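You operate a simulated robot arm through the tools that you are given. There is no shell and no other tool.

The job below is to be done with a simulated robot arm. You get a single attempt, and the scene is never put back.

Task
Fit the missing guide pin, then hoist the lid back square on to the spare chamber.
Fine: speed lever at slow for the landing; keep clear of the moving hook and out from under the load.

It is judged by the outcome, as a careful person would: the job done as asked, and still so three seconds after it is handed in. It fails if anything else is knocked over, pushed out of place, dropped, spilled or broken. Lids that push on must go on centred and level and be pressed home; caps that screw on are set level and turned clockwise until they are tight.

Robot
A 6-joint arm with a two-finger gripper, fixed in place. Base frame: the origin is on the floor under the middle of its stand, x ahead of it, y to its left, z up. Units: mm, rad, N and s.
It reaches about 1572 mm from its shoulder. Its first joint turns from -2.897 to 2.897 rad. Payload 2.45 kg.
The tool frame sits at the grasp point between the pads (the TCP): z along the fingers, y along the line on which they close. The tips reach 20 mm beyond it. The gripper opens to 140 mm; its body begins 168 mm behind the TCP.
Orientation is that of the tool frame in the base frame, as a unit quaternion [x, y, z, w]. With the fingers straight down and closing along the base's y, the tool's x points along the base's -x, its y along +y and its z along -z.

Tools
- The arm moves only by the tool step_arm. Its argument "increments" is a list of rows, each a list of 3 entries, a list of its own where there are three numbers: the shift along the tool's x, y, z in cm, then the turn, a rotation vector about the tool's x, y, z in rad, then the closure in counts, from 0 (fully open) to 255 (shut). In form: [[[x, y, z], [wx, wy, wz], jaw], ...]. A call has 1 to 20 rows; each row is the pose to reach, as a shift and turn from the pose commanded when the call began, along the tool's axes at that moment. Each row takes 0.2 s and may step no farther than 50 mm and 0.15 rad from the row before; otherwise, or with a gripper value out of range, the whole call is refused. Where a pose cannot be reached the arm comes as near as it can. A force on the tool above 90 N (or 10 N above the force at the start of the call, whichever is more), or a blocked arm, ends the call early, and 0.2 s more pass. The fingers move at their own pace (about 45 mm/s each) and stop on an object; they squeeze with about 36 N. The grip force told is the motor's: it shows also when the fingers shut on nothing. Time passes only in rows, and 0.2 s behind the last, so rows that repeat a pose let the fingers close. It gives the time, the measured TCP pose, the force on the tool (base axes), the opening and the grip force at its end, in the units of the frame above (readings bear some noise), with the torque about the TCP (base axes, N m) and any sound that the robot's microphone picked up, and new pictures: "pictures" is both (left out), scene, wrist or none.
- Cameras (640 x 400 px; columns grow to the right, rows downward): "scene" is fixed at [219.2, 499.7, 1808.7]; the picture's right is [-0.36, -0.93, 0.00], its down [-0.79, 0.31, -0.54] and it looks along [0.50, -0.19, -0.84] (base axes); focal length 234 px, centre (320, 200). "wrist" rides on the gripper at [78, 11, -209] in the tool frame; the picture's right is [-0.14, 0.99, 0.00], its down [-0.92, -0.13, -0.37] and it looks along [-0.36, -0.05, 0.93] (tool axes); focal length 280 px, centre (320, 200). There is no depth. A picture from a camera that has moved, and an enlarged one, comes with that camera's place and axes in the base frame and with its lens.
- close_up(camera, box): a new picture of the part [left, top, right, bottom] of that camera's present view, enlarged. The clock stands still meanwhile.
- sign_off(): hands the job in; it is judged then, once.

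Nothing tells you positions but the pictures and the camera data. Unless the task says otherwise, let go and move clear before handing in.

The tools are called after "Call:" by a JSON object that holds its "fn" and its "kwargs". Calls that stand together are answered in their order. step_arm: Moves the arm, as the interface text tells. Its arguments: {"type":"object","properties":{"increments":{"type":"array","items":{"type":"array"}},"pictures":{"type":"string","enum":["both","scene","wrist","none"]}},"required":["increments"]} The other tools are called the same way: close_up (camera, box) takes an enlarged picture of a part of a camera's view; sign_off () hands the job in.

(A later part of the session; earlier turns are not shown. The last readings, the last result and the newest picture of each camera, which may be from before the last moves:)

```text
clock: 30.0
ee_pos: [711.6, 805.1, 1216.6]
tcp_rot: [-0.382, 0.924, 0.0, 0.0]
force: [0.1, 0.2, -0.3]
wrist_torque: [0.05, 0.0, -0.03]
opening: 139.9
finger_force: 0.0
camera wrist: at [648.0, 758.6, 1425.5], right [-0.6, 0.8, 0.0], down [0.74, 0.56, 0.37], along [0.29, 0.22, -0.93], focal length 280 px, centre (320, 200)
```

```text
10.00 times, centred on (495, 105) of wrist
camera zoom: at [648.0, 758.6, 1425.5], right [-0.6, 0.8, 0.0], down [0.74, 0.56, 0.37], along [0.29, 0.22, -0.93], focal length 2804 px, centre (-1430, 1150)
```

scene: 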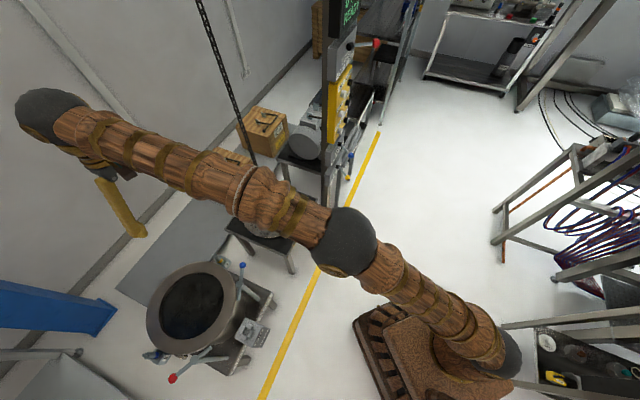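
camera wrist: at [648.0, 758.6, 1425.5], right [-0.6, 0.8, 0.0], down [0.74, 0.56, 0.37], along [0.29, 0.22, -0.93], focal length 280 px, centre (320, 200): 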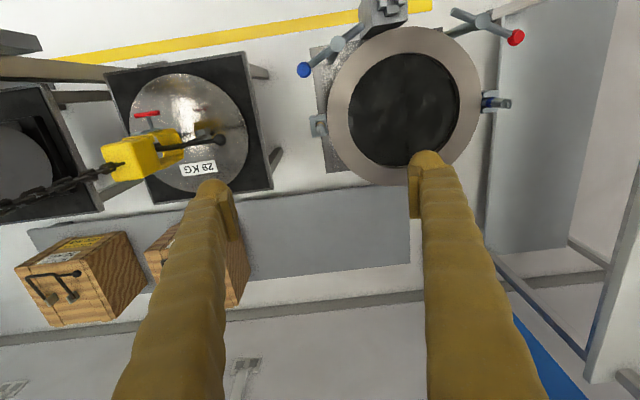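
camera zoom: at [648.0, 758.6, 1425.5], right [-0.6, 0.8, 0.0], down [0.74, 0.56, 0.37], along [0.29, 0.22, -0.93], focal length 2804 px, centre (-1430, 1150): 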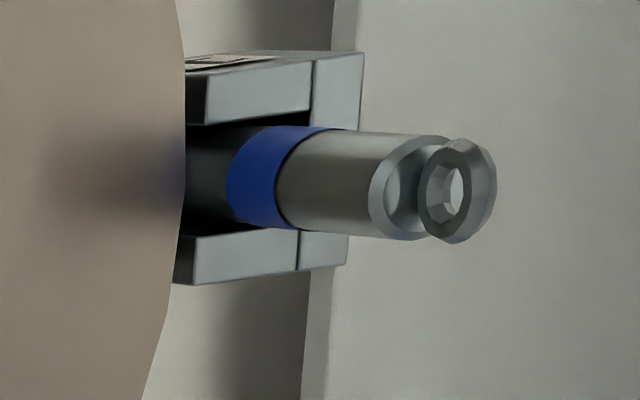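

Both pins are seated alike. The lid is about 350 mm across with its top near z 575, and the chamber centre is near (568, 952). I'll go to the panel in two moves, first retracting toward the base, well clear of the chain, and closing the fingers.

Call:
{"fn": "step_arm", "kwargs": {"increments": [[[4.45, -0.34, 0], [0, 0, 0], 40], [[8.9, -0.68, 0], [0, 0, 0], 80], [[13.35, -1.02, 0], [0, 0, 0], 120], [[17.8, -1.36, 0], [0, 0, 0], 160], [[22.25, -1.7, 0], [0, 0, 0], 200], [[26.7, -2.05, 0], [0, 0, 0], 255], [[31.15, -2.39, 0], [0, 0, 0], 255], [[35.6, -2.73, 0], [0, 0, 0], 255], [[40.06, -3.07, 0], [0, 0, 0], 255]], "pictures": "none"}}

Call:
{"fn": "step_arm", "kwargs": {"increments": [[[0.49, -3.87, 1.97], [0, -0.1047, 0], 255], [[0.98, -7.74, 3.94], [0, -0.2094, 0], 255], [[1.46, -11.61, 5.91], [0, -0.3142, 0], 255], [[1.95, -15.47, 7.88], [0, -0.4189, 0], 255], [[2.44, -19.34, 9.85], [0, -0.5236, 0], 255], [[2.93, -23.21, 11.82], [0, -0.6283, 0], 255], [[3.42, -27.08, 13.79], [0, -0.733, 0], 255], [[3.9, -30.95, 15.77], [0, -0.8378, 0], 255], [[4.39, -34.82, 17.74], [0, -0.9425, 0], 255], [[4.88, -38.69, 19.71], [0, -1.0472, 0], 255], [[5.37, -42.56, 21.68], [0, -1.1519, 0], 255], [[5.86, -46.42, 23.65], [0, -1.2566, 0], 255], [[6.34, -50.29, 25.62], [0, -1.3614, 0], 255], [[6.83, -54.16, 27.59], [0, -1.4661, 0], 255], [[7.32, -58.03, 29.56], [0, -1.5708, 0], 255]]}}

```text
clock: 32.0
ee_pos: [449.6, 503.7, 1214.8]
tcp_rot: [-0.383, 0.924, 0.0, 0.001]
force: [0.6, 0.7, 0.8]
wrist_torque: [0.06, 0.01, -0.03]
opening: 0.1
finger_force: 24.3
```

```text
clock: 35.2
ee_pos: [809.7, 39.3, 920.6]
tcp_rot: [-0.269, 0.653, 0.273, 0.653]
force: [0.6, -0.5, 0.1]
wrist_torque: [0.01, 0.03, 0.01]
opening: 0.0
finger_force: 29.1
camera wrist: at [655.6, -100.5, 841.8], right [-0.7, 0.7, 0.14], down [-0.17, -0.35, 0.92], along [0.69, 0.62, 0.37], focal length 280 px, centre (320, 200)
```

scene: 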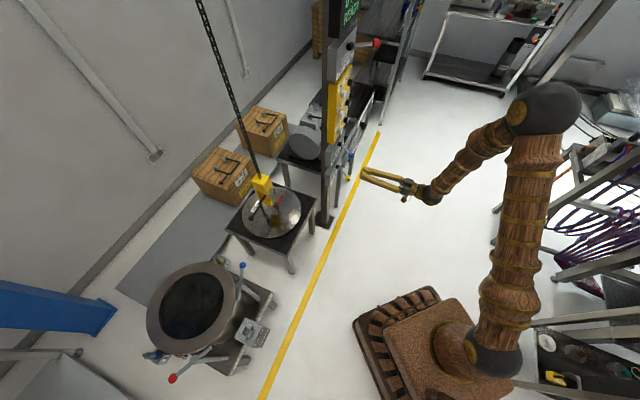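
wrist: 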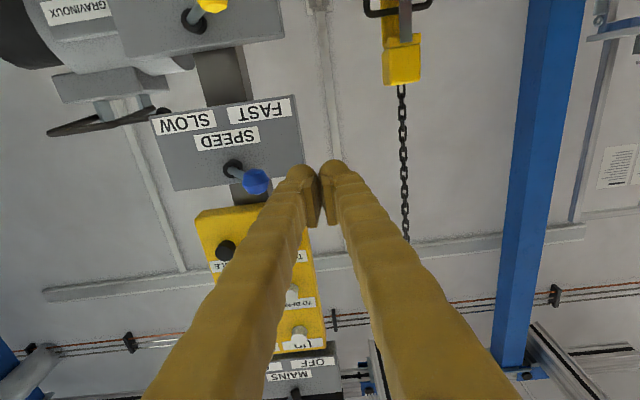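

The fingers are closed beside the blue SPEED knob, on its FAST side. I'll move in alongside the lever, then sweep it across toward SLOW.

Call:
{"fn": "step_arm", "kwargs": {"increments": [[[0, 0, 3.3], [0, 0, 0], 255], [[0, 0, 6.6], [0, 0, 0], 255], [[0, 0, 9.8], [0, 0, 0], 255], [[0, -2, 9.8], [0, 0, 0], 255], [[0, -4, 9.8], [0, 0, 0], 255]]}}

```text
clock: 36.4
ee_pos: [908.7, 81.9, 921.0]
tcp_rot: [-0.271, 0.653, 0.271, 0.653]
force: [-3.0, 0.8, -0.2]
wrist_torque: [0.0, -0.05, -0.07]
opening: 0.3
finger_force: 28.9
camera wrist: at [753.3, -59.2, 842.0], right [-0.7, 0.7, 0.14], down [-0.17, -0.35, 0.92], along [0.69, 0.62, 0.37], focal length 280 px, centre (320, 200)
```

scene: 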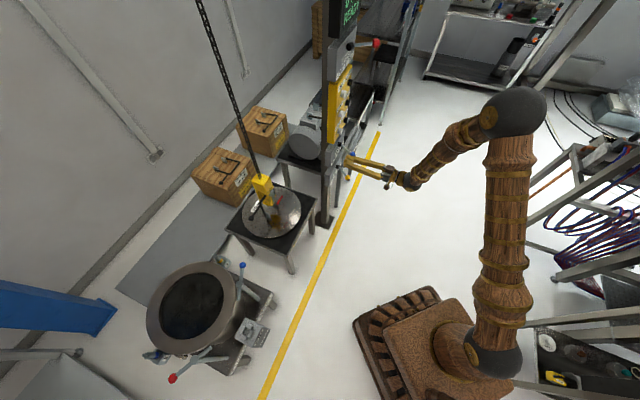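
wrist: 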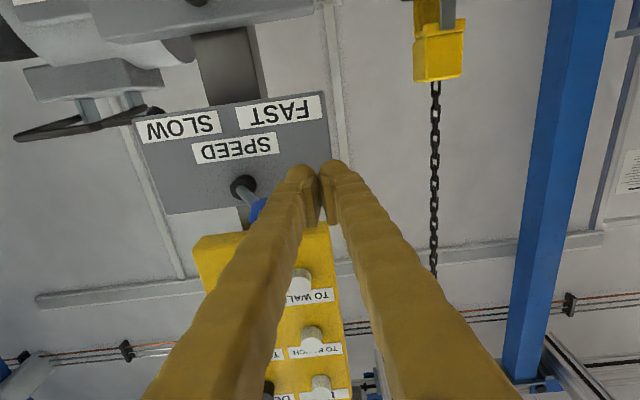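

Contact with the knob is just starting. I'll sweep it toward SLOW.

Call:
{"fn": "step_arm", "kwargs": {"increments": [[[0, -1.5, 0], [0, 0, 0], 255], [[0, -3, 0], [0, 0, 0], 255], [[0, -4.5, 0], [0, 0, 0], 255], [[0, -6, 0], [0, 0, 0], 255], [[0, -7.5, 0], [0, 0, 0], 255], [[0, -9, 0], [0, 0, 0], 255], [[0, -10, 0], [0, 0, 0], 255]], "pictures": "wrist"}}

```text
clock: 38.0
ee_pos: [975.3, 14.1, 920.9]
tcp_rot: [-0.273, 0.651, 0.273, 0.653]
force: [-40.7, 24.0, 7.0]
wrist_torque: [-0.34, -0.54, -0.38]
opening: 0.0
finger_force: 29.1
camera wrist: at [821.9, -126.9, 840.7], right [-0.7, 0.7, 0.14], down [-0.17, -0.35, 0.92], along [0.69, 0.63, 0.37], focal length 280 px, centre (320, 200)
```

wrist: 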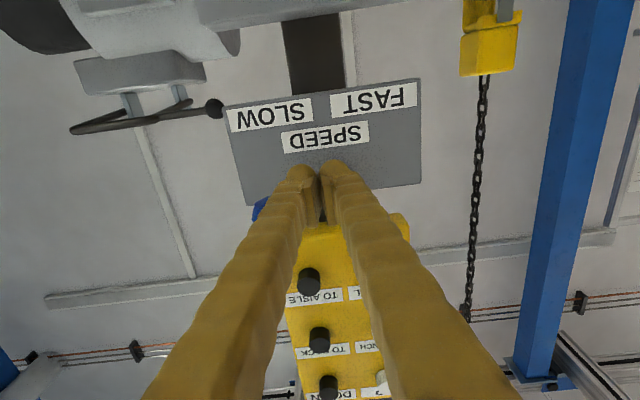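

The lever has reached its stop. I'll back away and check it's at SLOW.

Call:
{"fn": "step_arm", "kwargs": {"increments": [[[0, 1.5, 0], [0, 0, 0], 255], [[0, 3, -2], [0, 0, 0], 255], [[0, 5, -6], [0, 0, 0], 255], [[0, 6, -10], [0, 0, 0], 255], [[0, 6, -14], [0, 0, 0], 255], [[-1, 6, -18], [0, 0, 0], 255]]}}

Call:
{"fn": "close_up", "kwargs": {"camera": "wrist", "box": [170, 50, 450, 230]}}

Call:
{"fn": "close_up", "kwargs": {"camera": "scene", "box": [320, 120, 380, 190]}}

```text
clock: 39.4
ee_pos: [809.1, -71.8, 931.4]
tcp_rot: [-0.271, 0.653, 0.271, 0.654]
force: [-0.8, -0.2, -0.8]
wrist_torque: [-0.01, 0.01, 0.0]
opening: 0.2
finger_force: 29.4
camera wrist: at [653.9, -211.8, 851.5], right [-0.7, 0.7, 0.14], down [-0.17, -0.35, 0.92], along [0.69, 0.62, 0.37], focal length 280 px, centre (320, 200)
```

scene: 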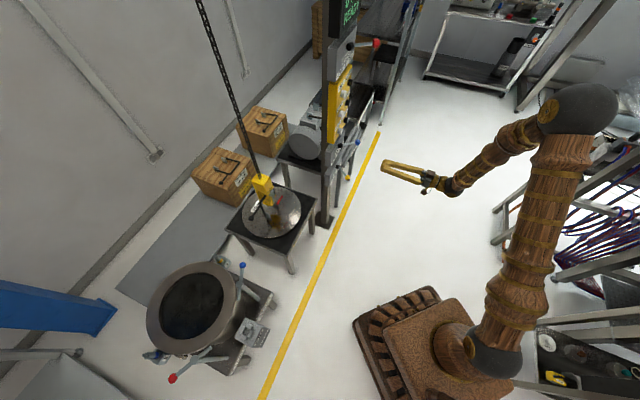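
wrist: 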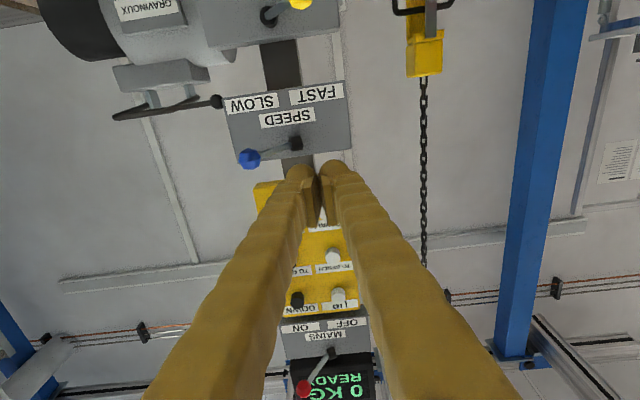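

```text
2.22 times, centred on (310, 140) of wrist
camera zoom: at [653.9, -211.8, 851.5], right [-0.7, 0.7, 0.14], down [-0.17, -0.35, 0.92], along [0.69, 0.62, 0.37], focal length 623 px, centre (342, 333)
```

zoom: 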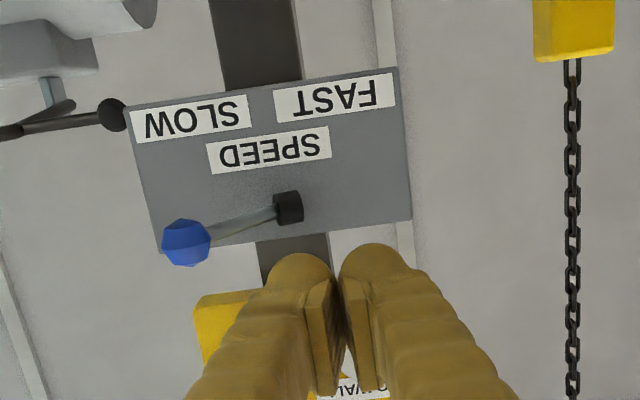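

```text
5.71 times, centred on (350, 155) of scene
camera zoom: at [219.2, 499.7, 1808.7], right [-0.36, -0.93, 0.0], down [-0.79, 0.31, -0.54], along [0.5, -0.19, -0.84], focal length 1339 px, centre (149, 457)
```

zoom: 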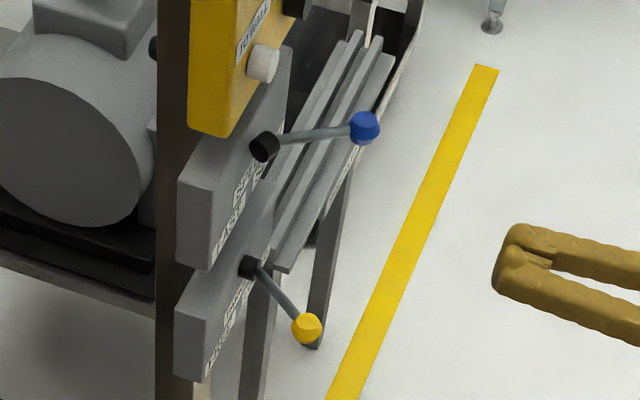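

SPEED is now at SLOW. Next I'll position the closed fingers in front of the UP button, about 40 mm off, with one fingertip lined up on the button.

Call:
{"fn": "step_arm", "kwargs": {"increments": [[[-4.5, 0.1, 0], [0, 0, 0], 255], [[-9, 0.2, 1], [0, 0, 0], 255], [[-13.5, 0.3, 2.5], [0, 0, 0], 255], [[-18, 0.4, 4.5], [0, 0, 0], 255], [[-22.4, 0.5, 6.5], [0, 0, 0], 255], [[-26.8, 0.6, 8.7], [0, 0, 0], 255], [[-30, 0.7, 12], [0, 0, 0], 255], [[-30.7, 0.7, 16], [0, 0, 0], 255], [[-30.7, 0.7, 18.7], [0, 0, 0], 255], [[-30.7, 0.7, 18.7], [0, 0, 0], 255]]}}

Call:
{"fn": "close_up", "kwargs": {"camera": "wrist", "box": [220, 130, 420, 270]}}

```text
clock: 41.6
ee_pos: [935.9, 63.8, 1237.7]
tcp_rot: [-0.271, 0.653, 0.27, 0.654]
force: [-0.3, 0.2, -0.2]
wrist_torque: [-0.04, -0.02, -0.01]
opening: 0.1
finger_force: 29.3
camera wrist: at [781.4, -76.6, 1158.4], right [-0.7, 0.7, 0.14], down [-0.17, -0.35, 0.92], along [0.69, 0.62, 0.37], focal length 280 px, centre (320, 200)
```

scene: 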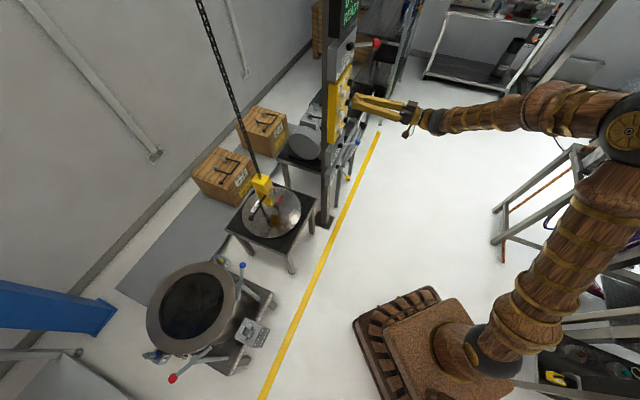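
wrist: 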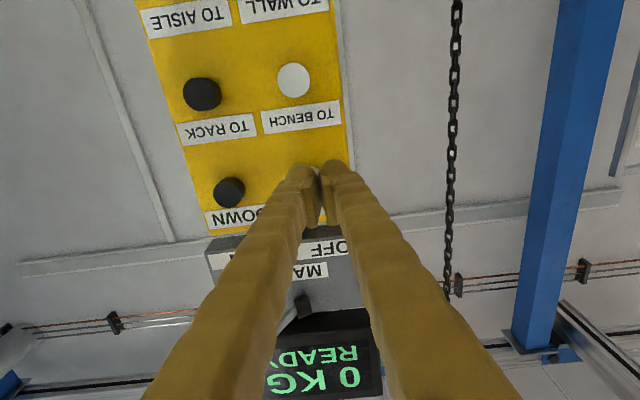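

```text
2.86 times, centred on (320, 200) of wrist
camera zoom: at [781.4, -76.6, 1158.4], right [-0.7, 0.7, 0.14], down [-0.17, -0.35, 0.92], along [0.69, 0.62, 0.37], focal length 801 px, centre (320, 200)
```

zoom: 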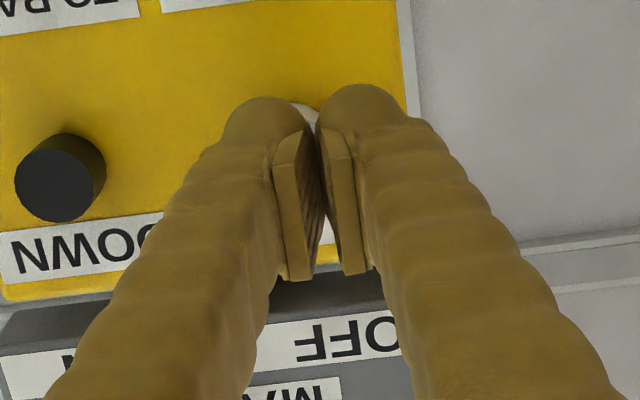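

The display is visible from here ("0 KG READY") and a fingertip is in front of UP. I'll ease forward to press UP while watching the force and the display.

Call:
{"fn": "step_arm", "kwargs": {"increments": [[[-0.4, 0, 1.5], [0, 0, 0], 255], [[-0.4, 0, 3], [0, 0, 0], 255], [[-0.4, 0, 3.5], [0, 0, 0], 255], [[-0.4, 0, 3.8], [0, 0, 0], 255], [[-0.4, 0, 4.1], [0, 0, 0], 255]]}}

```text
clock: 42.8
ee_pos: [963.1, 92.4, 1242.8]
tcp_rot: [-0.27, 0.653, 0.27, 0.654]
force: [-1.9, -3.4, 1.2]
wrist_torque: [0.01, -0.01, -0.05]
opening: 0.0
finger_force: 29.7
camera wrist: at [809.8, -48.5, 1162.6], right [-0.7, 0.7, 0.14], down [-0.17, -0.35, 0.92], along [0.69, 0.62, 0.37], focal length 280 px, centre (320, 200)
```

scene: 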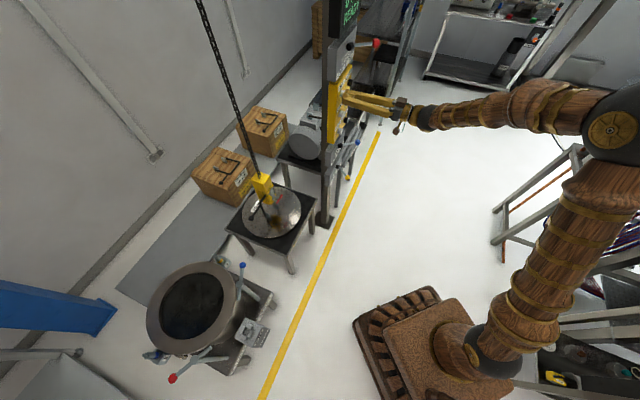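
wrist: 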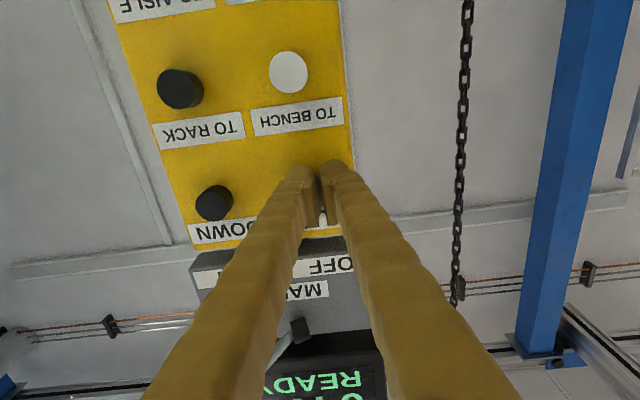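

Call:
{"fn": "close_up", "kwargs": {"camera": "wrist", "box": [270, 140, 370, 250]}}

Call:
{"fn": "close_up", "kwargs": {"camera": "scene", "box": [325, 70, 375, 120]}}

Call:
{"fn": "close_up", "kwargs": {"camera": "scene", "box": [210, 150, 340, 280]}}

```text
3.64 times, centred on (320, 195) of wrist
camera zoom: at [809.8, -48.5, 1162.6], right [-0.7, 0.7, 0.14], down [-0.17, -0.35, 0.92], along [0.69, 0.62, 0.37], focal length 1020 px, centre (320, 218)
```

zoom: 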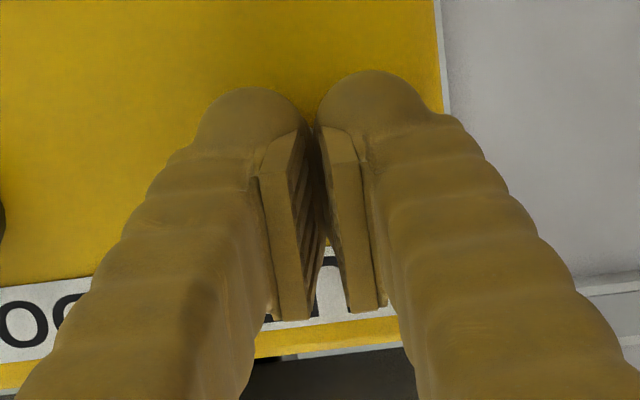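

```text
8.00 times, centred on (350, 95) of scene
camera zoom: at [219.2, 499.7, 1808.7], right [-0.36, -0.93, 0.0], down [-0.79, 0.31, -0.54], along [0.5, -0.19, -0.84], focal length 1874 px, centre (80, 1040)
```

zoom: 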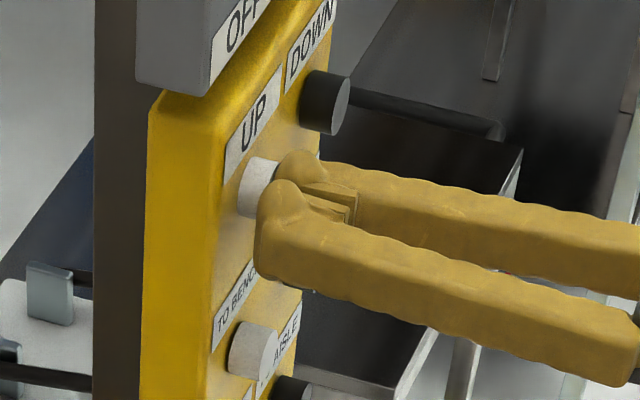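

```text
3.08 times, centred on (275, 215) of scene
camera zoom: at [219.2, 499.7, 1808.7], right [-0.36, -0.93, 0.0], down [-0.79, 0.31, -0.54], along [0.5, -0.19, -0.84], focal length 721 px, centre (458, 154)
```

zoom: 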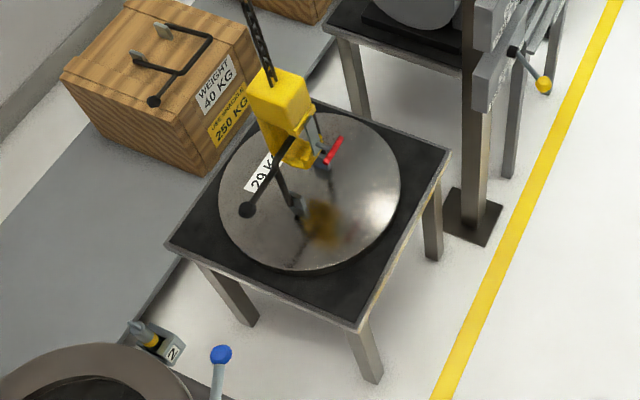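

Contact is just beginning. I'll press in a few more millimetres.

Call:
{"fn": "step_arm", "kwargs": {"increments": [[[0, 0, 0.2], [0, 0, 0], 255], [[0, 0, 0.4], [0, 0, 0], 255], [[0, 0, 0.6], [0, 0, 0], 255], [[0, 0, 0.6], [0, 0, 0], 255]]}}

Call:
{"fn": "close_up", "kwargs": {"camera": "scene", "box": [210, 150, 340, 280]}}

Call:
{"fn": "close_up", "kwargs": {"camera": "wrist", "box": [220, 300, 420, 400]}}

```text
clock: 43.8
ee_pos: [967.3, 95.1, 1242.4]
tcp_rot: [-0.271, 0.652, 0.271, 0.654]
force: [-35.4, -34.3, 6.8]
wrist_torque: [-0.05, -0.21, -0.44]
opening: 0.2
finger_force: 29.2
camera wrist: at [812.9, -45.1, 1162.4], right [-0.7, 0.7, 0.14], down [-0.17, -0.35, 0.92], along [0.69, 0.62, 0.37], focal length 280 px, centre (320, 200)
```

scene: 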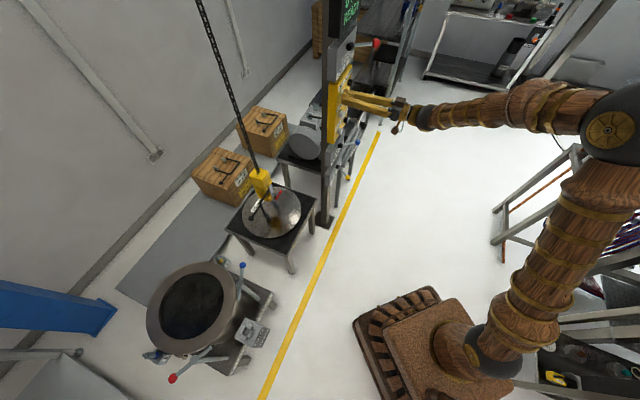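
wrist: 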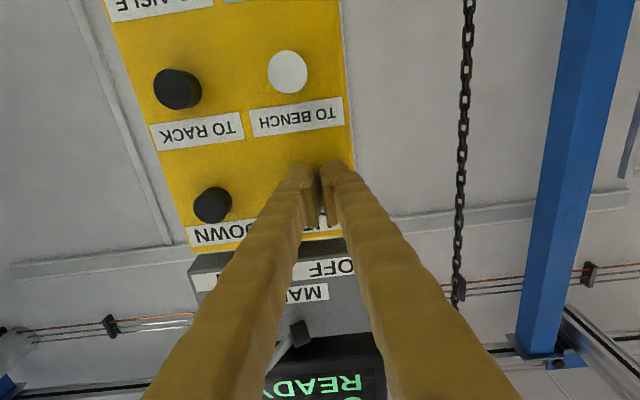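

```text
3.08 times, centred on (275, 215) of scene
camera zoom: at [219.2, 499.7, 1808.7], right [-0.36, -0.93, 0.0], down [-0.79, 0.31, -0.54], along [0.5, -0.19, -0.84], focal length 721 px, centre (458, 154)
```

zoom: 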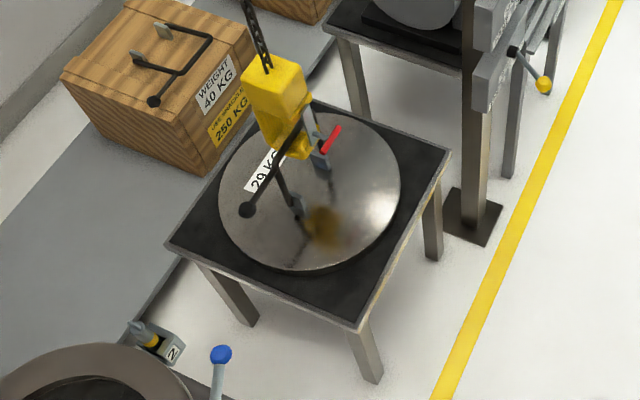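

```text
3.20 times, centred on (320, 350) of wrist
camera zoom: at [812.9, -45.1, 1162.4], right [-0.7, 0.7, 0.14], down [-0.17, -0.35, 0.92], along [0.69, 0.62, 0.37], focal length 897 px, centre (320, -280)
```

zoom: 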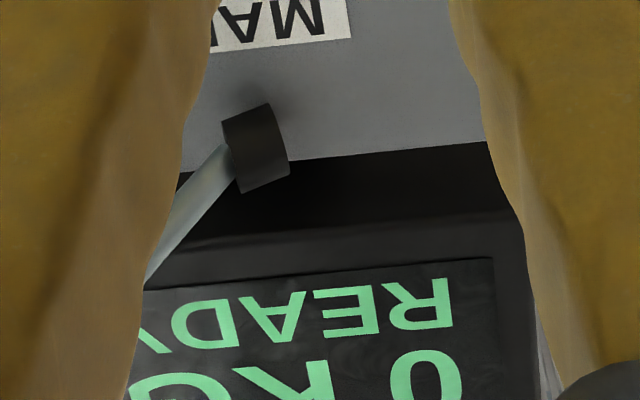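

UP works: the hook is rising and taking up slack. I'll hold the button and watch the lid lift.

Call:
{"fn": "step_arm", "kwargs": {"increments": [[[0, 0, 0], [0, 0, 0], 255], [[0, 0, 0], [0, 0, 0], 255], [[0, 0, 0], [0, 0, 0], 255], [[0, 0, 0], [0, 0, 0], 255], [[0, 0, 0], [0, 0, 0], 255]]}}

Call:
{"fn": "close_up", "kwargs": {"camera": "scene", "box": [210, 150, 340, 280]}}

Call:
{"fn": "close_up", "kwargs": {"camera": "wrist", "box": [220, 300, 420, 400]}}

```text
clock: 45.0
ee_pos: [968.4, 94.6, 1242.1]
tcp_rot: [-0.27, 0.653, 0.27, 0.654]
force: [-33.3, -40.5, 8.4]
wrist_torque: [0.07, -0.17, -0.6]
opening: 0.2
finger_force: 29.6
camera wrist: at [813.1, -44.9, 1162.3], right [-0.7, 0.7, 0.14], down [-0.17, -0.35, 0.92], along [0.69, 0.62, 0.37], focal length 280 px, centre (320, 200)
```

scene: 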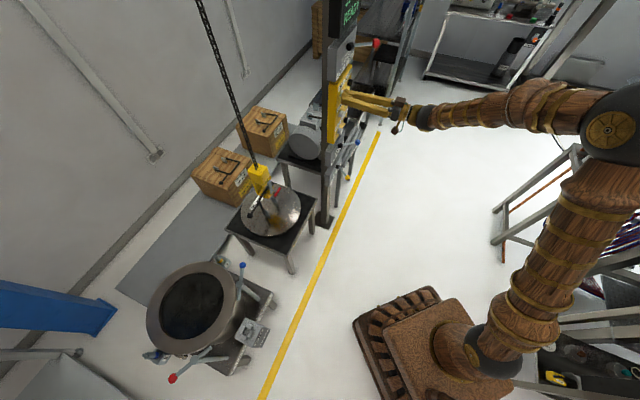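
wrist: 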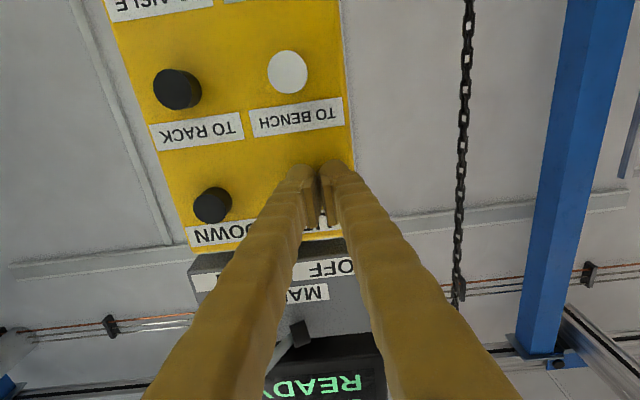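

```text
3.08 times, centred on (275, 215) of scene
camera zoom: at [219.2, 499.7, 1808.7], right [-0.36, -0.93, 0.0], down [-0.79, 0.31, -0.54], along [0.5, -0.19, -0.84], focal length 721 px, centre (458, 154)
```

zoom: 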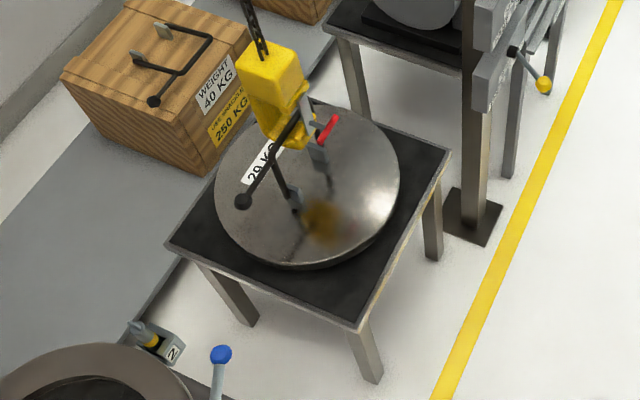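

```text
3.20 times, centred on (320, 350) of wrist
camera zoom: at [813.1, -44.9, 1162.3], right [-0.7, 0.7, 0.14], down [-0.17, -0.35, 0.92], along [0.69, 0.62, 0.37], focal length 897 px, centre (320, -280)
```

zoom: 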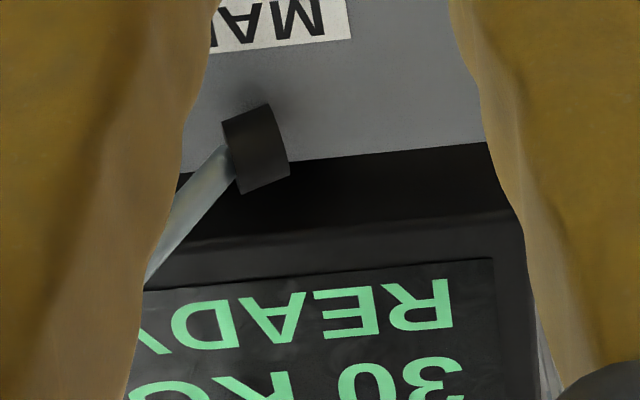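

The load cell reads 30 KG and the lid is leaving the stand. I'll keep raising it.

Call:
{"fn": "step_arm", "kwargs": {"increments": [[[0, 0, 0], [0, 0, 0], 255], [[0, 0, 0], [0, 0, 0], 255], [[0, 0, 0], [0, 0, 0], 255], [[0, 0, 0], [0, 0, 0], 255], [[0, 0, 0], [0, 0, 0], 255], [[0, 0, 0], [0, 0, 0], 255], [[0, 0, 0], [0, 0, 0], 255], [[0, 0, 0], [0, 0, 0], 255], [[0, 0, 0], [0, 0, 0], 255], [[0, 0, 0], [0, 0, 0], 255]], "pictures": "scene"}}

Call:
{"fn": "close_up", "kwargs": {"camera": "scene", "box": [210, 130, 340, 260]}}

Call:
{"fn": "close_up", "kwargs": {"camera": "wrist", "box": [220, 300, 420, 400]}}

```text
clock: 47.2
ee_pos: [967.7, 94.3, 1241.1]
tcp_rot: [-0.271, 0.653, 0.271, 0.653]
force: [-34.6, -37.6, 6.5]
wrist_torque: [0.07, -0.13, -0.56]
opening: 0.2
finger_force: 29.3
```

scene: 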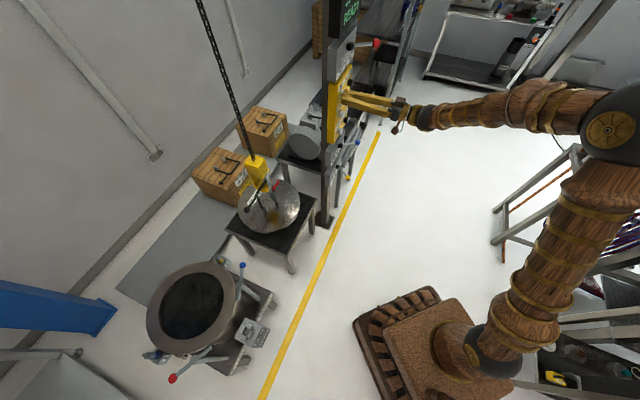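

```text
3.08 times, centred on (275, 195) of scene
camera zoom: at [219.2, 499.7, 1808.7], right [-0.36, -0.93, 0.0], down [-0.79, 0.31, -0.54], along [0.5, -0.19, -0.84], focal length 721 px, centre (458, 215)
```

zoom: 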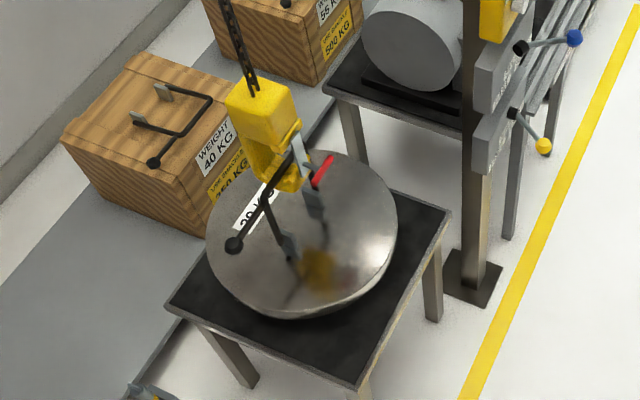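

```text
3.20 times, centred on (320, 350) of wrist
camera zoom: at [813.0, -45.0, 1162.2], right [-0.7, 0.7, 0.14], down [-0.17, -0.35, 0.92], along [0.69, 0.62, 0.37], focal length 897 px, centre (320, -280)
```

zoom: 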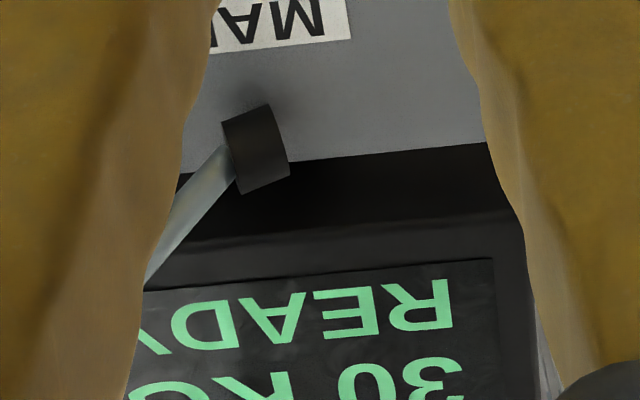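

The lid is rising level at about 27 mm/s. I'll continue until its underside is well above the pin tops.

Call:
{"fn": "step_arm", "kwargs": {"increments": [[[0, 0, 0], [0, 0, 0], 255], [[0, 0, 0], [0, 0, 0], 255], [[0, 0, 0], [0, 0, 0], 255], [[0, 0, 0], [0, 0, 0], 255], [[0, 0, 0], [0, 0, 0], 255], [[0, 0, 0], [0, 0, 0], 255], [[0, 0, 0], [0, 0, 0], 255], [[0, 0, 0], [0, 0, 0], 255], [[0, 0, 0], [0, 0, 0], 255], [[0, 0, 0], [0, 0, 0], 255], [[0, 0, 0], [0, 0, 0], 255], [[0, 0, 0], [0, 0, 0], 255], [[0, 0, 0], [0, 0, 0], 255], [[0, 0, 0], [0, 0, 0], 255], [[0, 0, 0], [0, 0, 0], 255], [[0, 0, 0], [0, 0, 0], 255], [[0, 0, 0], [0, 0, 0], 255], [[0, 0, 0], [0, 0, 0], 255], [[0, 0, 0], [0, 0, 0], 255], [[0, 0, 0], [0, 0, 0], 255]], "pictures": "scene"}}

Call:
{"fn": "close_up", "kwargs": {"camera": "scene", "box": [200, 110, 330, 240]}}

```text
clock: 51.4
ee_pos: [967.5, 94.3, 1242.2]
tcp_rot: [-0.271, 0.653, 0.271, 0.653]
force: [-40.5, -28.4, -2.0]
wrist_torque: [-0.01, 0.02, -0.31]
opening: 0.2
finger_force: 29.4
```

scene: 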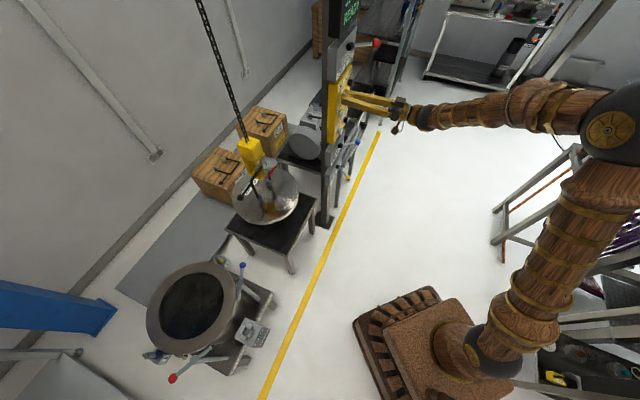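

```text
3.08 times, centred on (265, 175) of scene
camera zoom: at [219.2, 499.7, 1808.7], right [-0.36, -0.93, 0.0], down [-0.79, 0.31, -0.54], along [0.5, -0.19, -0.84], focal length 721 px, centre (489, 277)
```

zoom: 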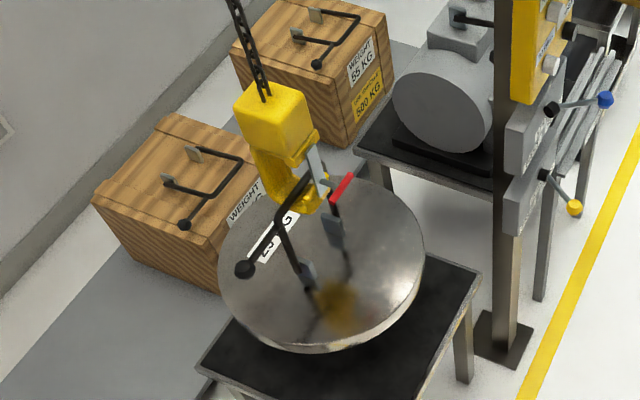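

Call:
{"fn": "step_arm", "kwargs": {"increments": [[[0, 0, 0], [0, 0, 0], 255], [[0, 0, 0], [0, 0, 0], 255], [[0, 0, 0], [0, 0, 0], 255], [[0, 0, 0], [0, 0, 0], 255], [[0, 0, 0], [0, 0, 0], 255], [[0, 0, 0], [0, 0, 0], 255], [[0, 0, 0], [0, 0, 0], 255], [[0, 0, 0], [0, 0, 0], 255], [[0, 0, 0], [0, 0, 0], 255], [[0, 0, 0], [0, 0, 0], 255], [[0, 0, 0], [0, 0, 0], 255], [[0, 0, 0], [0, 0, 0], 255], [[0, 0, 0], [0, 0, 0], 255], [[0, 0, 0], [0, 0, 0], 255], [[0, 0, 0], [0, 0, 0], 255], [[0, 0, 0], [0, 0, 0], 255], [[0, 0, 0], [0, 0, 0], 255], [[0, 0, 0], [0, 0, 0], 255], [[0, 0, 0], [0, 0, 0], 255], [[0, 0, 0], [0, 0, 0], 255]], "pictures": "none"}}

Call:
{"fn": "close_up", "kwargs": {"camera": "scene", "box": [200, 90, 330, 220]}}

Call:
{"fn": "close_up", "kwargs": {"camera": "wrist", "box": [220, 300, 420, 400]}}

```text
clock: 55.6
ee_pos: [966.9, 94.7, 1242.0]
tcp_rot: [-0.271, 0.652, 0.271, 0.654]
force: [-36.8, -29.6, -0.6]
wrist_torque: [-0.01, 0.01, -0.38]
opening: 0.0
finger_force: 29.0
```

```text
3.08 times, centred on (265, 155) of scene
camera zoom: at [219.2, 499.7, 1808.7], right [-0.36, -0.93, 0.0], down [-0.79, 0.31, -0.54], along [0.5, -0.19, -0.84], focal length 721 px, centre (489, 338)
```

zoom: 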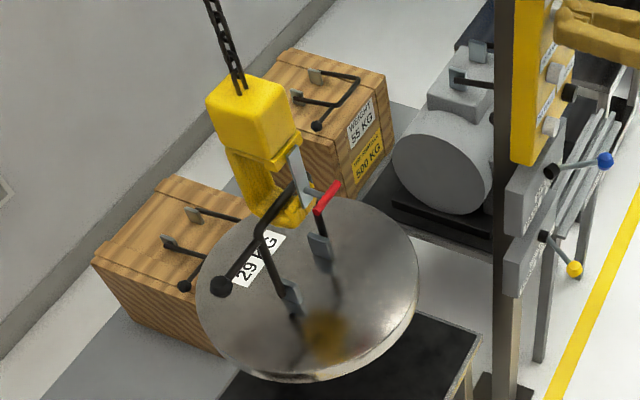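

```text
3.20 times, centred on (320, 350) of wrist
camera zoom: at [812.9, -45.5, 1162.2], right [-0.7, 0.7, 0.14], down [-0.17, -0.35, 0.92], along [0.69, 0.62, 0.37], focal length 897 px, centre (320, -280)
```

zoom: 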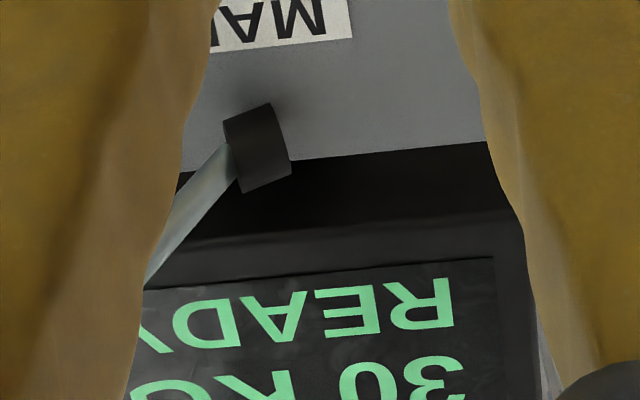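

The lid top is near z 868. I'll raise it a further 30 mm for margin and then release UP.

Call:
{"fn": "step_arm", "kwargs": {"increments": [[[0, 0, 0], [0, 0, 0], 255], [[0, 0, 0], [0, 0, 0], 255], [[0, 0, 0], [0, 0, 0], 255], [[0, 0, 0], [0, 0, 0], 255], [[0, 0, 0], [0, 0, 0], 255], [[0, 0, 0], [0, 0, 0], 255], [[0, 0, -1.5], [0, 0, 0], 255], [[0, 0, -4], [0, 0, 0], 255]], "pictures": "both"}}

Call:
{"fn": "close_up", "kwargs": {"camera": "scene", "box": [200, 90, 330, 220]}}

Call:
{"fn": "close_up", "kwargs": {"camera": "wrist", "box": [220, 0, 420, 120]}}

```text
clock: 57.4
ee_pos: [940.6, 66.7, 1242.3]
tcp_rot: [-0.271, 0.653, 0.271, 0.654]
force: [-0.4, -0.7, 0.4]
wrist_torque: [-0.01, 0.01, 0.02]
opening: 0.1
finger_force: 29.4
camera wrist: at [785.4, -74.0, 1162.0], right [-0.7, 0.7, 0.14], down [-0.17, -0.35, 0.92], along [0.69, 0.62, 0.37], focal length 280 px, centre (320, 200)
```

scene: 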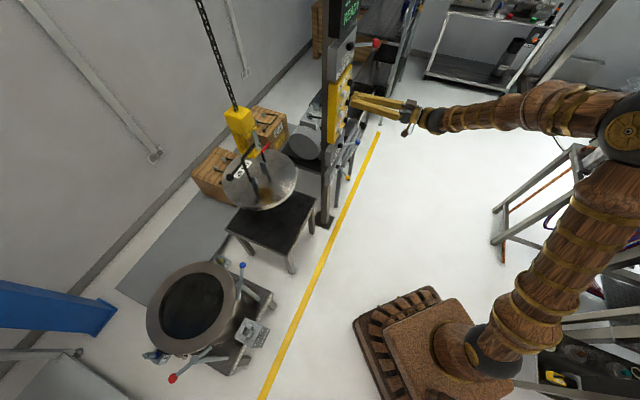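
wrist: 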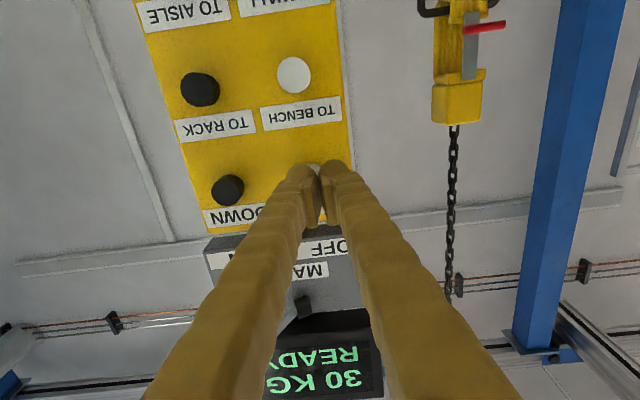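

```text
3.08 times, centred on (265, 155) of scene
camera zoom: at [219.2, 499.7, 1808.7], right [-0.36, -0.93, 0.0], down [-0.79, 0.31, -0.54], along [0.5, -0.19, -0.84], focal length 721 px, centre (489, 338)
```

zoom: 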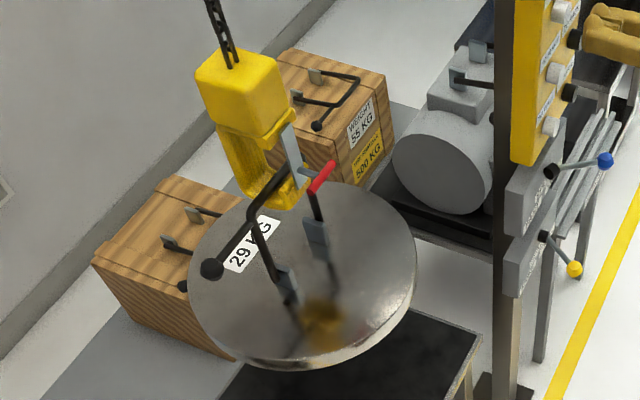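

```text
3.20 times, centred on (320, 60) of wrist
camera zoom: at [785.4, -74.0, 1162.0], right [-0.7, 0.7, 0.14], down [-0.17, -0.35, 0.92], along [0.69, 0.62, 0.37], focal length 897 px, centre (320, 648)
```

zoom: 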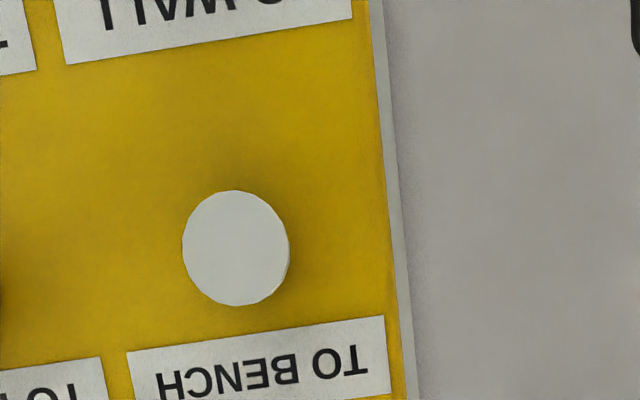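

The lid hangs level near z 905 and the display reads 30 KG. Next I'll move down to the TO BENCH button and give it a short test press to confirm direction.

Call:
{"fn": "step_arm", "kwargs": {"increments": [[[4.8, 0, 0], [0, 0, 0], 255], [[9.6, 0, 0], [0, 0, 0], 255], [[9.6, 0, 1.7], [0, 0, 0], 255], [[9.6, 0, 3.4], [0, 0, 0], 255], [[9.6, 0, 3.7], [0, 0, 0], 255], [[9.6, 0, 4], [0, 0, 0], 255], [[9.6, 0, 4], [0, 0, 0], 255], [[9.6, 0, 2.5], [0, 0, 0], 255], [[9.6, 0, 1], [0, 0, 0], 255]], "pictures": "both"}}

Call:
{"fn": "close_up", "kwargs": {"camera": "scene", "box": [200, 90, 330, 220]}}

```text
clock: 59.4
ee_pos: [946.4, 75.4, 1144.2]
tcp_rot: [-0.27, 0.653, 0.27, 0.653]
force: [1.4, 0.0, -0.4]
wrist_torque: [0.02, -0.02, 0.02]
opening: 0.1
finger_force: 29.3
camera wrist: at [792.5, -65.5, 1065.6], right [-0.7, 0.7, 0.14], down [-0.17, -0.35, 0.92], along [0.69, 0.62, 0.37], focal length 280 px, centre (320, 200)
```

scene: 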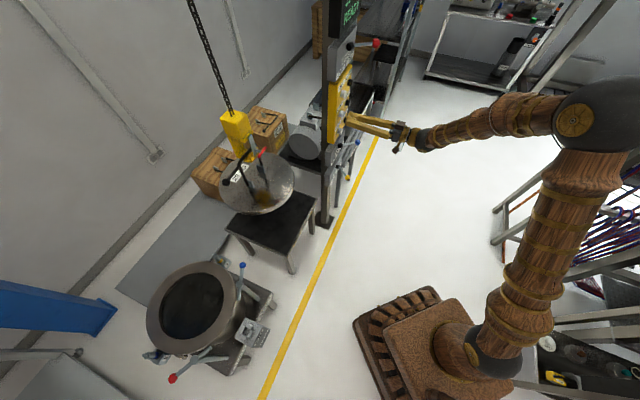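
wrist: 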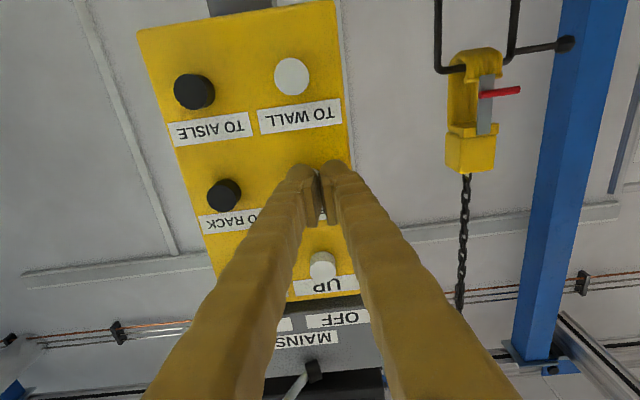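

```text
3.08 times, centred on (265, 155) of scene
camera zoom: at [219.2, 499.7, 1808.7], right [-0.36, -0.93, 0.0], down [-0.79, 0.31, -0.54], along [0.5, -0.19, -0.84], focal length 721 px, centre (489, 338)
```

zoom: 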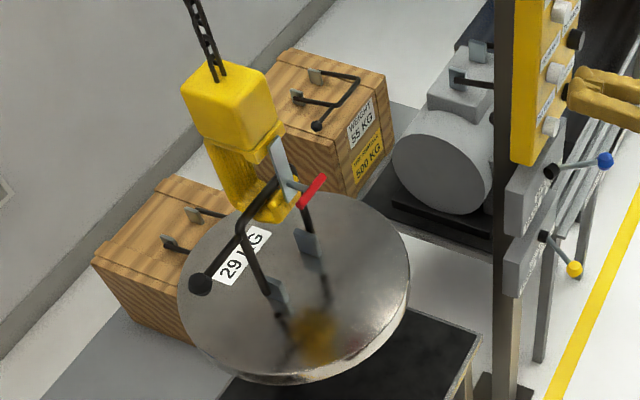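

TO BENCH moves the lid toward the chamber, as needed. I'll let it settle a moment to see how much it swings.

Call:
{"fn": "step_arm", "kwargs": {"increments": [[[0, 0, 0], [0, 0, 0], 255], [[0, 0, 0], [0, 0, 0], 255]], "pictures": "none"}}

Call:
{"fn": "close_up", "kwargs": {"camera": "scene", "box": [200, 90, 330, 220]}}

Call:
{"fn": "step_arm", "kwargs": {"increments": [[[0, 0, 0], [0, 0, 0], 255], [[0, 0, 0], [0, 0, 0], 255], [[0, 0, 0], [0, 0, 0], 255]], "pictures": "none"}}

Call:
{"fn": "close_up", "kwargs": {"camera": "scene", "box": [200, 90, 330, 220]}}

```text
clock: 60.0
ee_pos: [946.6, 73.5, 1144.4]
tcp_rot: [-0.271, 0.653, 0.27, 0.654]
force: [0.0, 0.2, -0.2]
wrist_torque: [0.02, -0.03, 0.0]
opening: 0.0
finger_force: 29.5
```

```text
3.08 times, centred on (265, 155) of scene
camera zoom: at [219.2, 499.7, 1808.7], right [-0.36, -0.93, 0.0], down [-0.79, 0.31, -0.54], along [0.5, -0.19, -0.84], focal length 721 px, centre (489, 338)
```

zoom: 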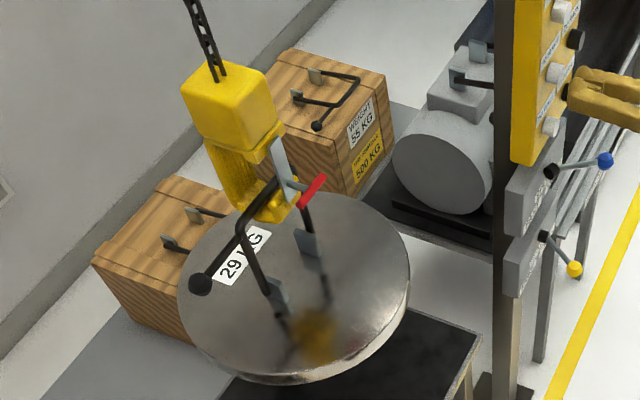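

```text
clock: 60.8
ee_pos: [946.9, 75.4, 1144.4]
tcp_rot: [-0.271, 0.652, 0.27, 0.654]
force: [-0.5, 0.6, -0.6]
wrist_torque: [0.0, -0.02, 0.02]
opening: 0.0
finger_force: 29.5
```

```text
3.08 times, centred on (265, 155) of scene
camera zoom: at [219.2, 499.7, 1808.7], right [-0.36, -0.93, 0.0], down [-0.79, 0.31, -0.54], along [0.5, -0.19, -0.84], focal length 721 px, centre (489, 338)
```

zoom: 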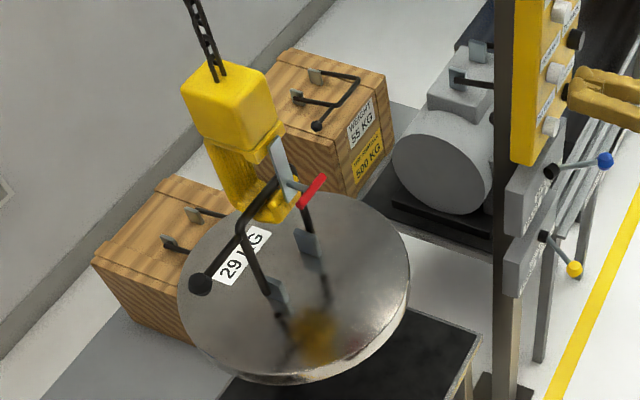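

There's no swing, so the travel is steady. I'll hold TO BENCH for longer and measure the speed.

Call:
{"fn": "step_arm", "kwargs": {"increments": [[[0, 0, 2], [0, 0, 0], 255], [[0, 0, 3], [0, 0, 0], 255], [[0, 0, 3], [0, 0, 0], 255], [[0, 0, 3], [0, 0, 0], 255], [[0, 0, 3], [0, 0, 0], 255], [[0, 0, 3], [0, 0, 0], 255], [[0, 0, 3], [0, 0, 0], 255], [[0, 0, 3], [0, 0, 0], 255], [[0, 0, 3], [0, 0, 0], 255], [[0, 0, 3], [0, 0, 0], 255], [[0, 0, 3], [0, 0, 0], 255], [[0, 0, 3], [0, 0, 0], 255], [[0, 0, 3], [0, 0, 0], 255], [[0, 0, 3], [0, 0, 0], 255], [[0, 0, 3], [0, 0, 0], 255], [[0, 0, 3], [0, 0, 0], 255], [[0, 0, 3], [0, 0, 0], 255], [[0, 0, 3], [0, 0, 0], 255], [[0, 0, 3], [0, 0, 0], 255], [[0, 0, 3], [0, 0, 0], 255]], "pictures": "scene"}}

Call:
{"fn": "close_up", "kwargs": {"camera": "scene", "box": [170, 110, 300, 240]}}

```text
clock: 65.0
ee_pos: [968.6, 97.4, 1145.8]
tcp_rot: [-0.27, 0.653, 0.27, 0.655]
force: [-28.0, -59.8, 0.6]
wrist_torque: [0.03, -0.08, -1.06]
opening: 0.1
finger_force: 29.3
```

scene: 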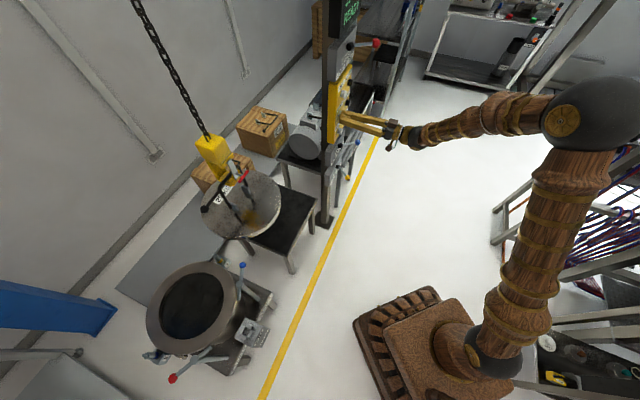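

```text
3.08 times, centred on (235, 175) of scene
camera zoom: at [219.2, 499.7, 1808.7], right [-0.36, -0.93, 0.0], down [-0.79, 0.31, -0.54], along [0.5, -0.19, -0.84], focal length 721 px, centre (582, 277)
```

zoom: 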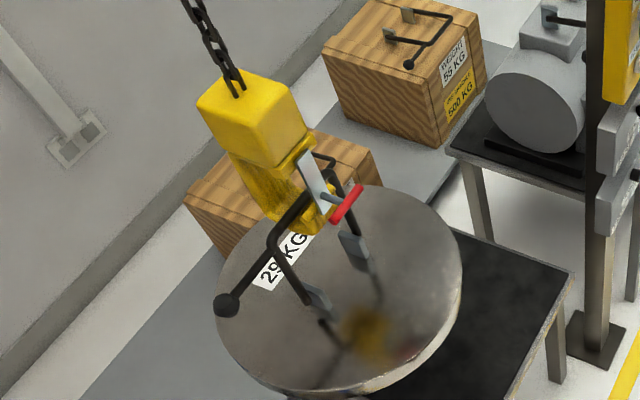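

Travel is about 35 mm/s, with roughly 440 mm to go. I'll keep holding TO BENCH.

Call:
{"fn": "step_arm", "kwargs": {"increments": [[[0, 0, 0], [0, 0, 0], 255], [[0, 0, 0], [0, 0, 0], 255], [[0, 0, 0], [0, 0, 0], 255], [[0, 0, 0], [0, 0, 0], 255], [[0, 0, 0], [0, 0, 0], 255], [[0, 0, 0], [0, 0, 0], 255], [[0, 0, 0], [0, 0, 0], 255], [[0, 0, 0], [0, 0, 0], 255], [[0, 0, 0], [0, 0, 0], 255], [[0, 0, 0], [0, 0, 0], 255], [[0, 0, 0], [0, 0, 0], 255], [[0, 0, 0], [0, 0, 0], 255], [[0, 0, 0], [0, 0, 0], 255], [[0, 0, 0], [0, 0, 0], 255], [[0, 0, 0], [0, 0, 0], 255], [[0, 0, 0], [0, 0, 0], 255], [[0, 0, 0], [0, 0, 0], 255], [[0, 0, 0], [0, 0, 0], 255], [[0, 0, 0], [0, 0, 0], 255], [[0, 0, 0], [0, 0, 0], 255]], "pictures": "scene"}}

Call:
{"fn": "close_up", "kwargs": {"camera": "scene", "box": [140, 140, 290, 290]}}

```text
clock: 69.2
ee_pos: [968.5, 95.8, 1145.3]
tcp_rot: [-0.271, 0.653, 0.271, 0.653]
force: [-42.4, -48.0, -1.2]
wrist_torque: [0.06, -0.02, -0.69]
opening: 0.0
finger_force: 29.5
```

scene: 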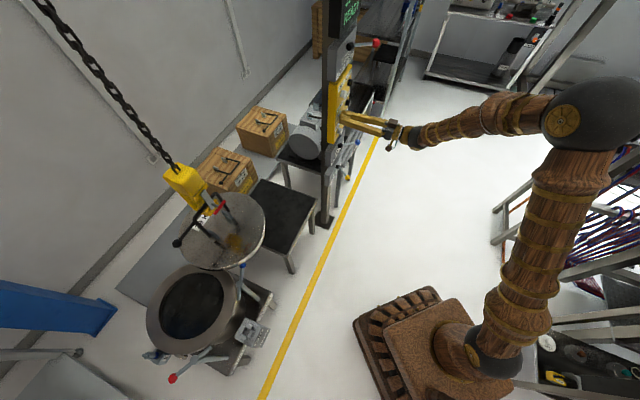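

```text
2.67 times, centred on (215, 215) of scene
camera zoom: at [219.2, 499.7, 1808.7], right [-0.36, -0.93, 0.0], down [-0.79, 0.31, -0.54], along [0.5, -0.19, -0.84], focal length 625 px, centre (600, 160)
```

zoom: 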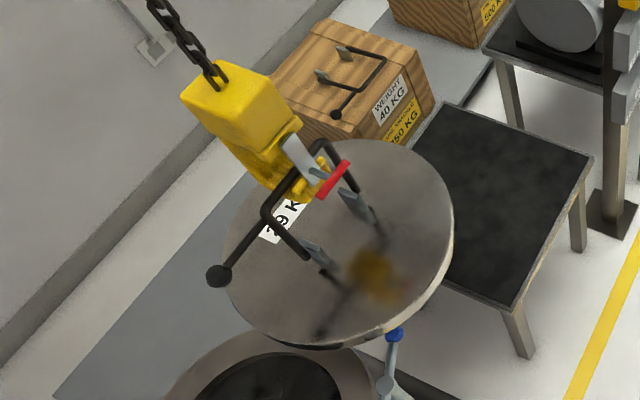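

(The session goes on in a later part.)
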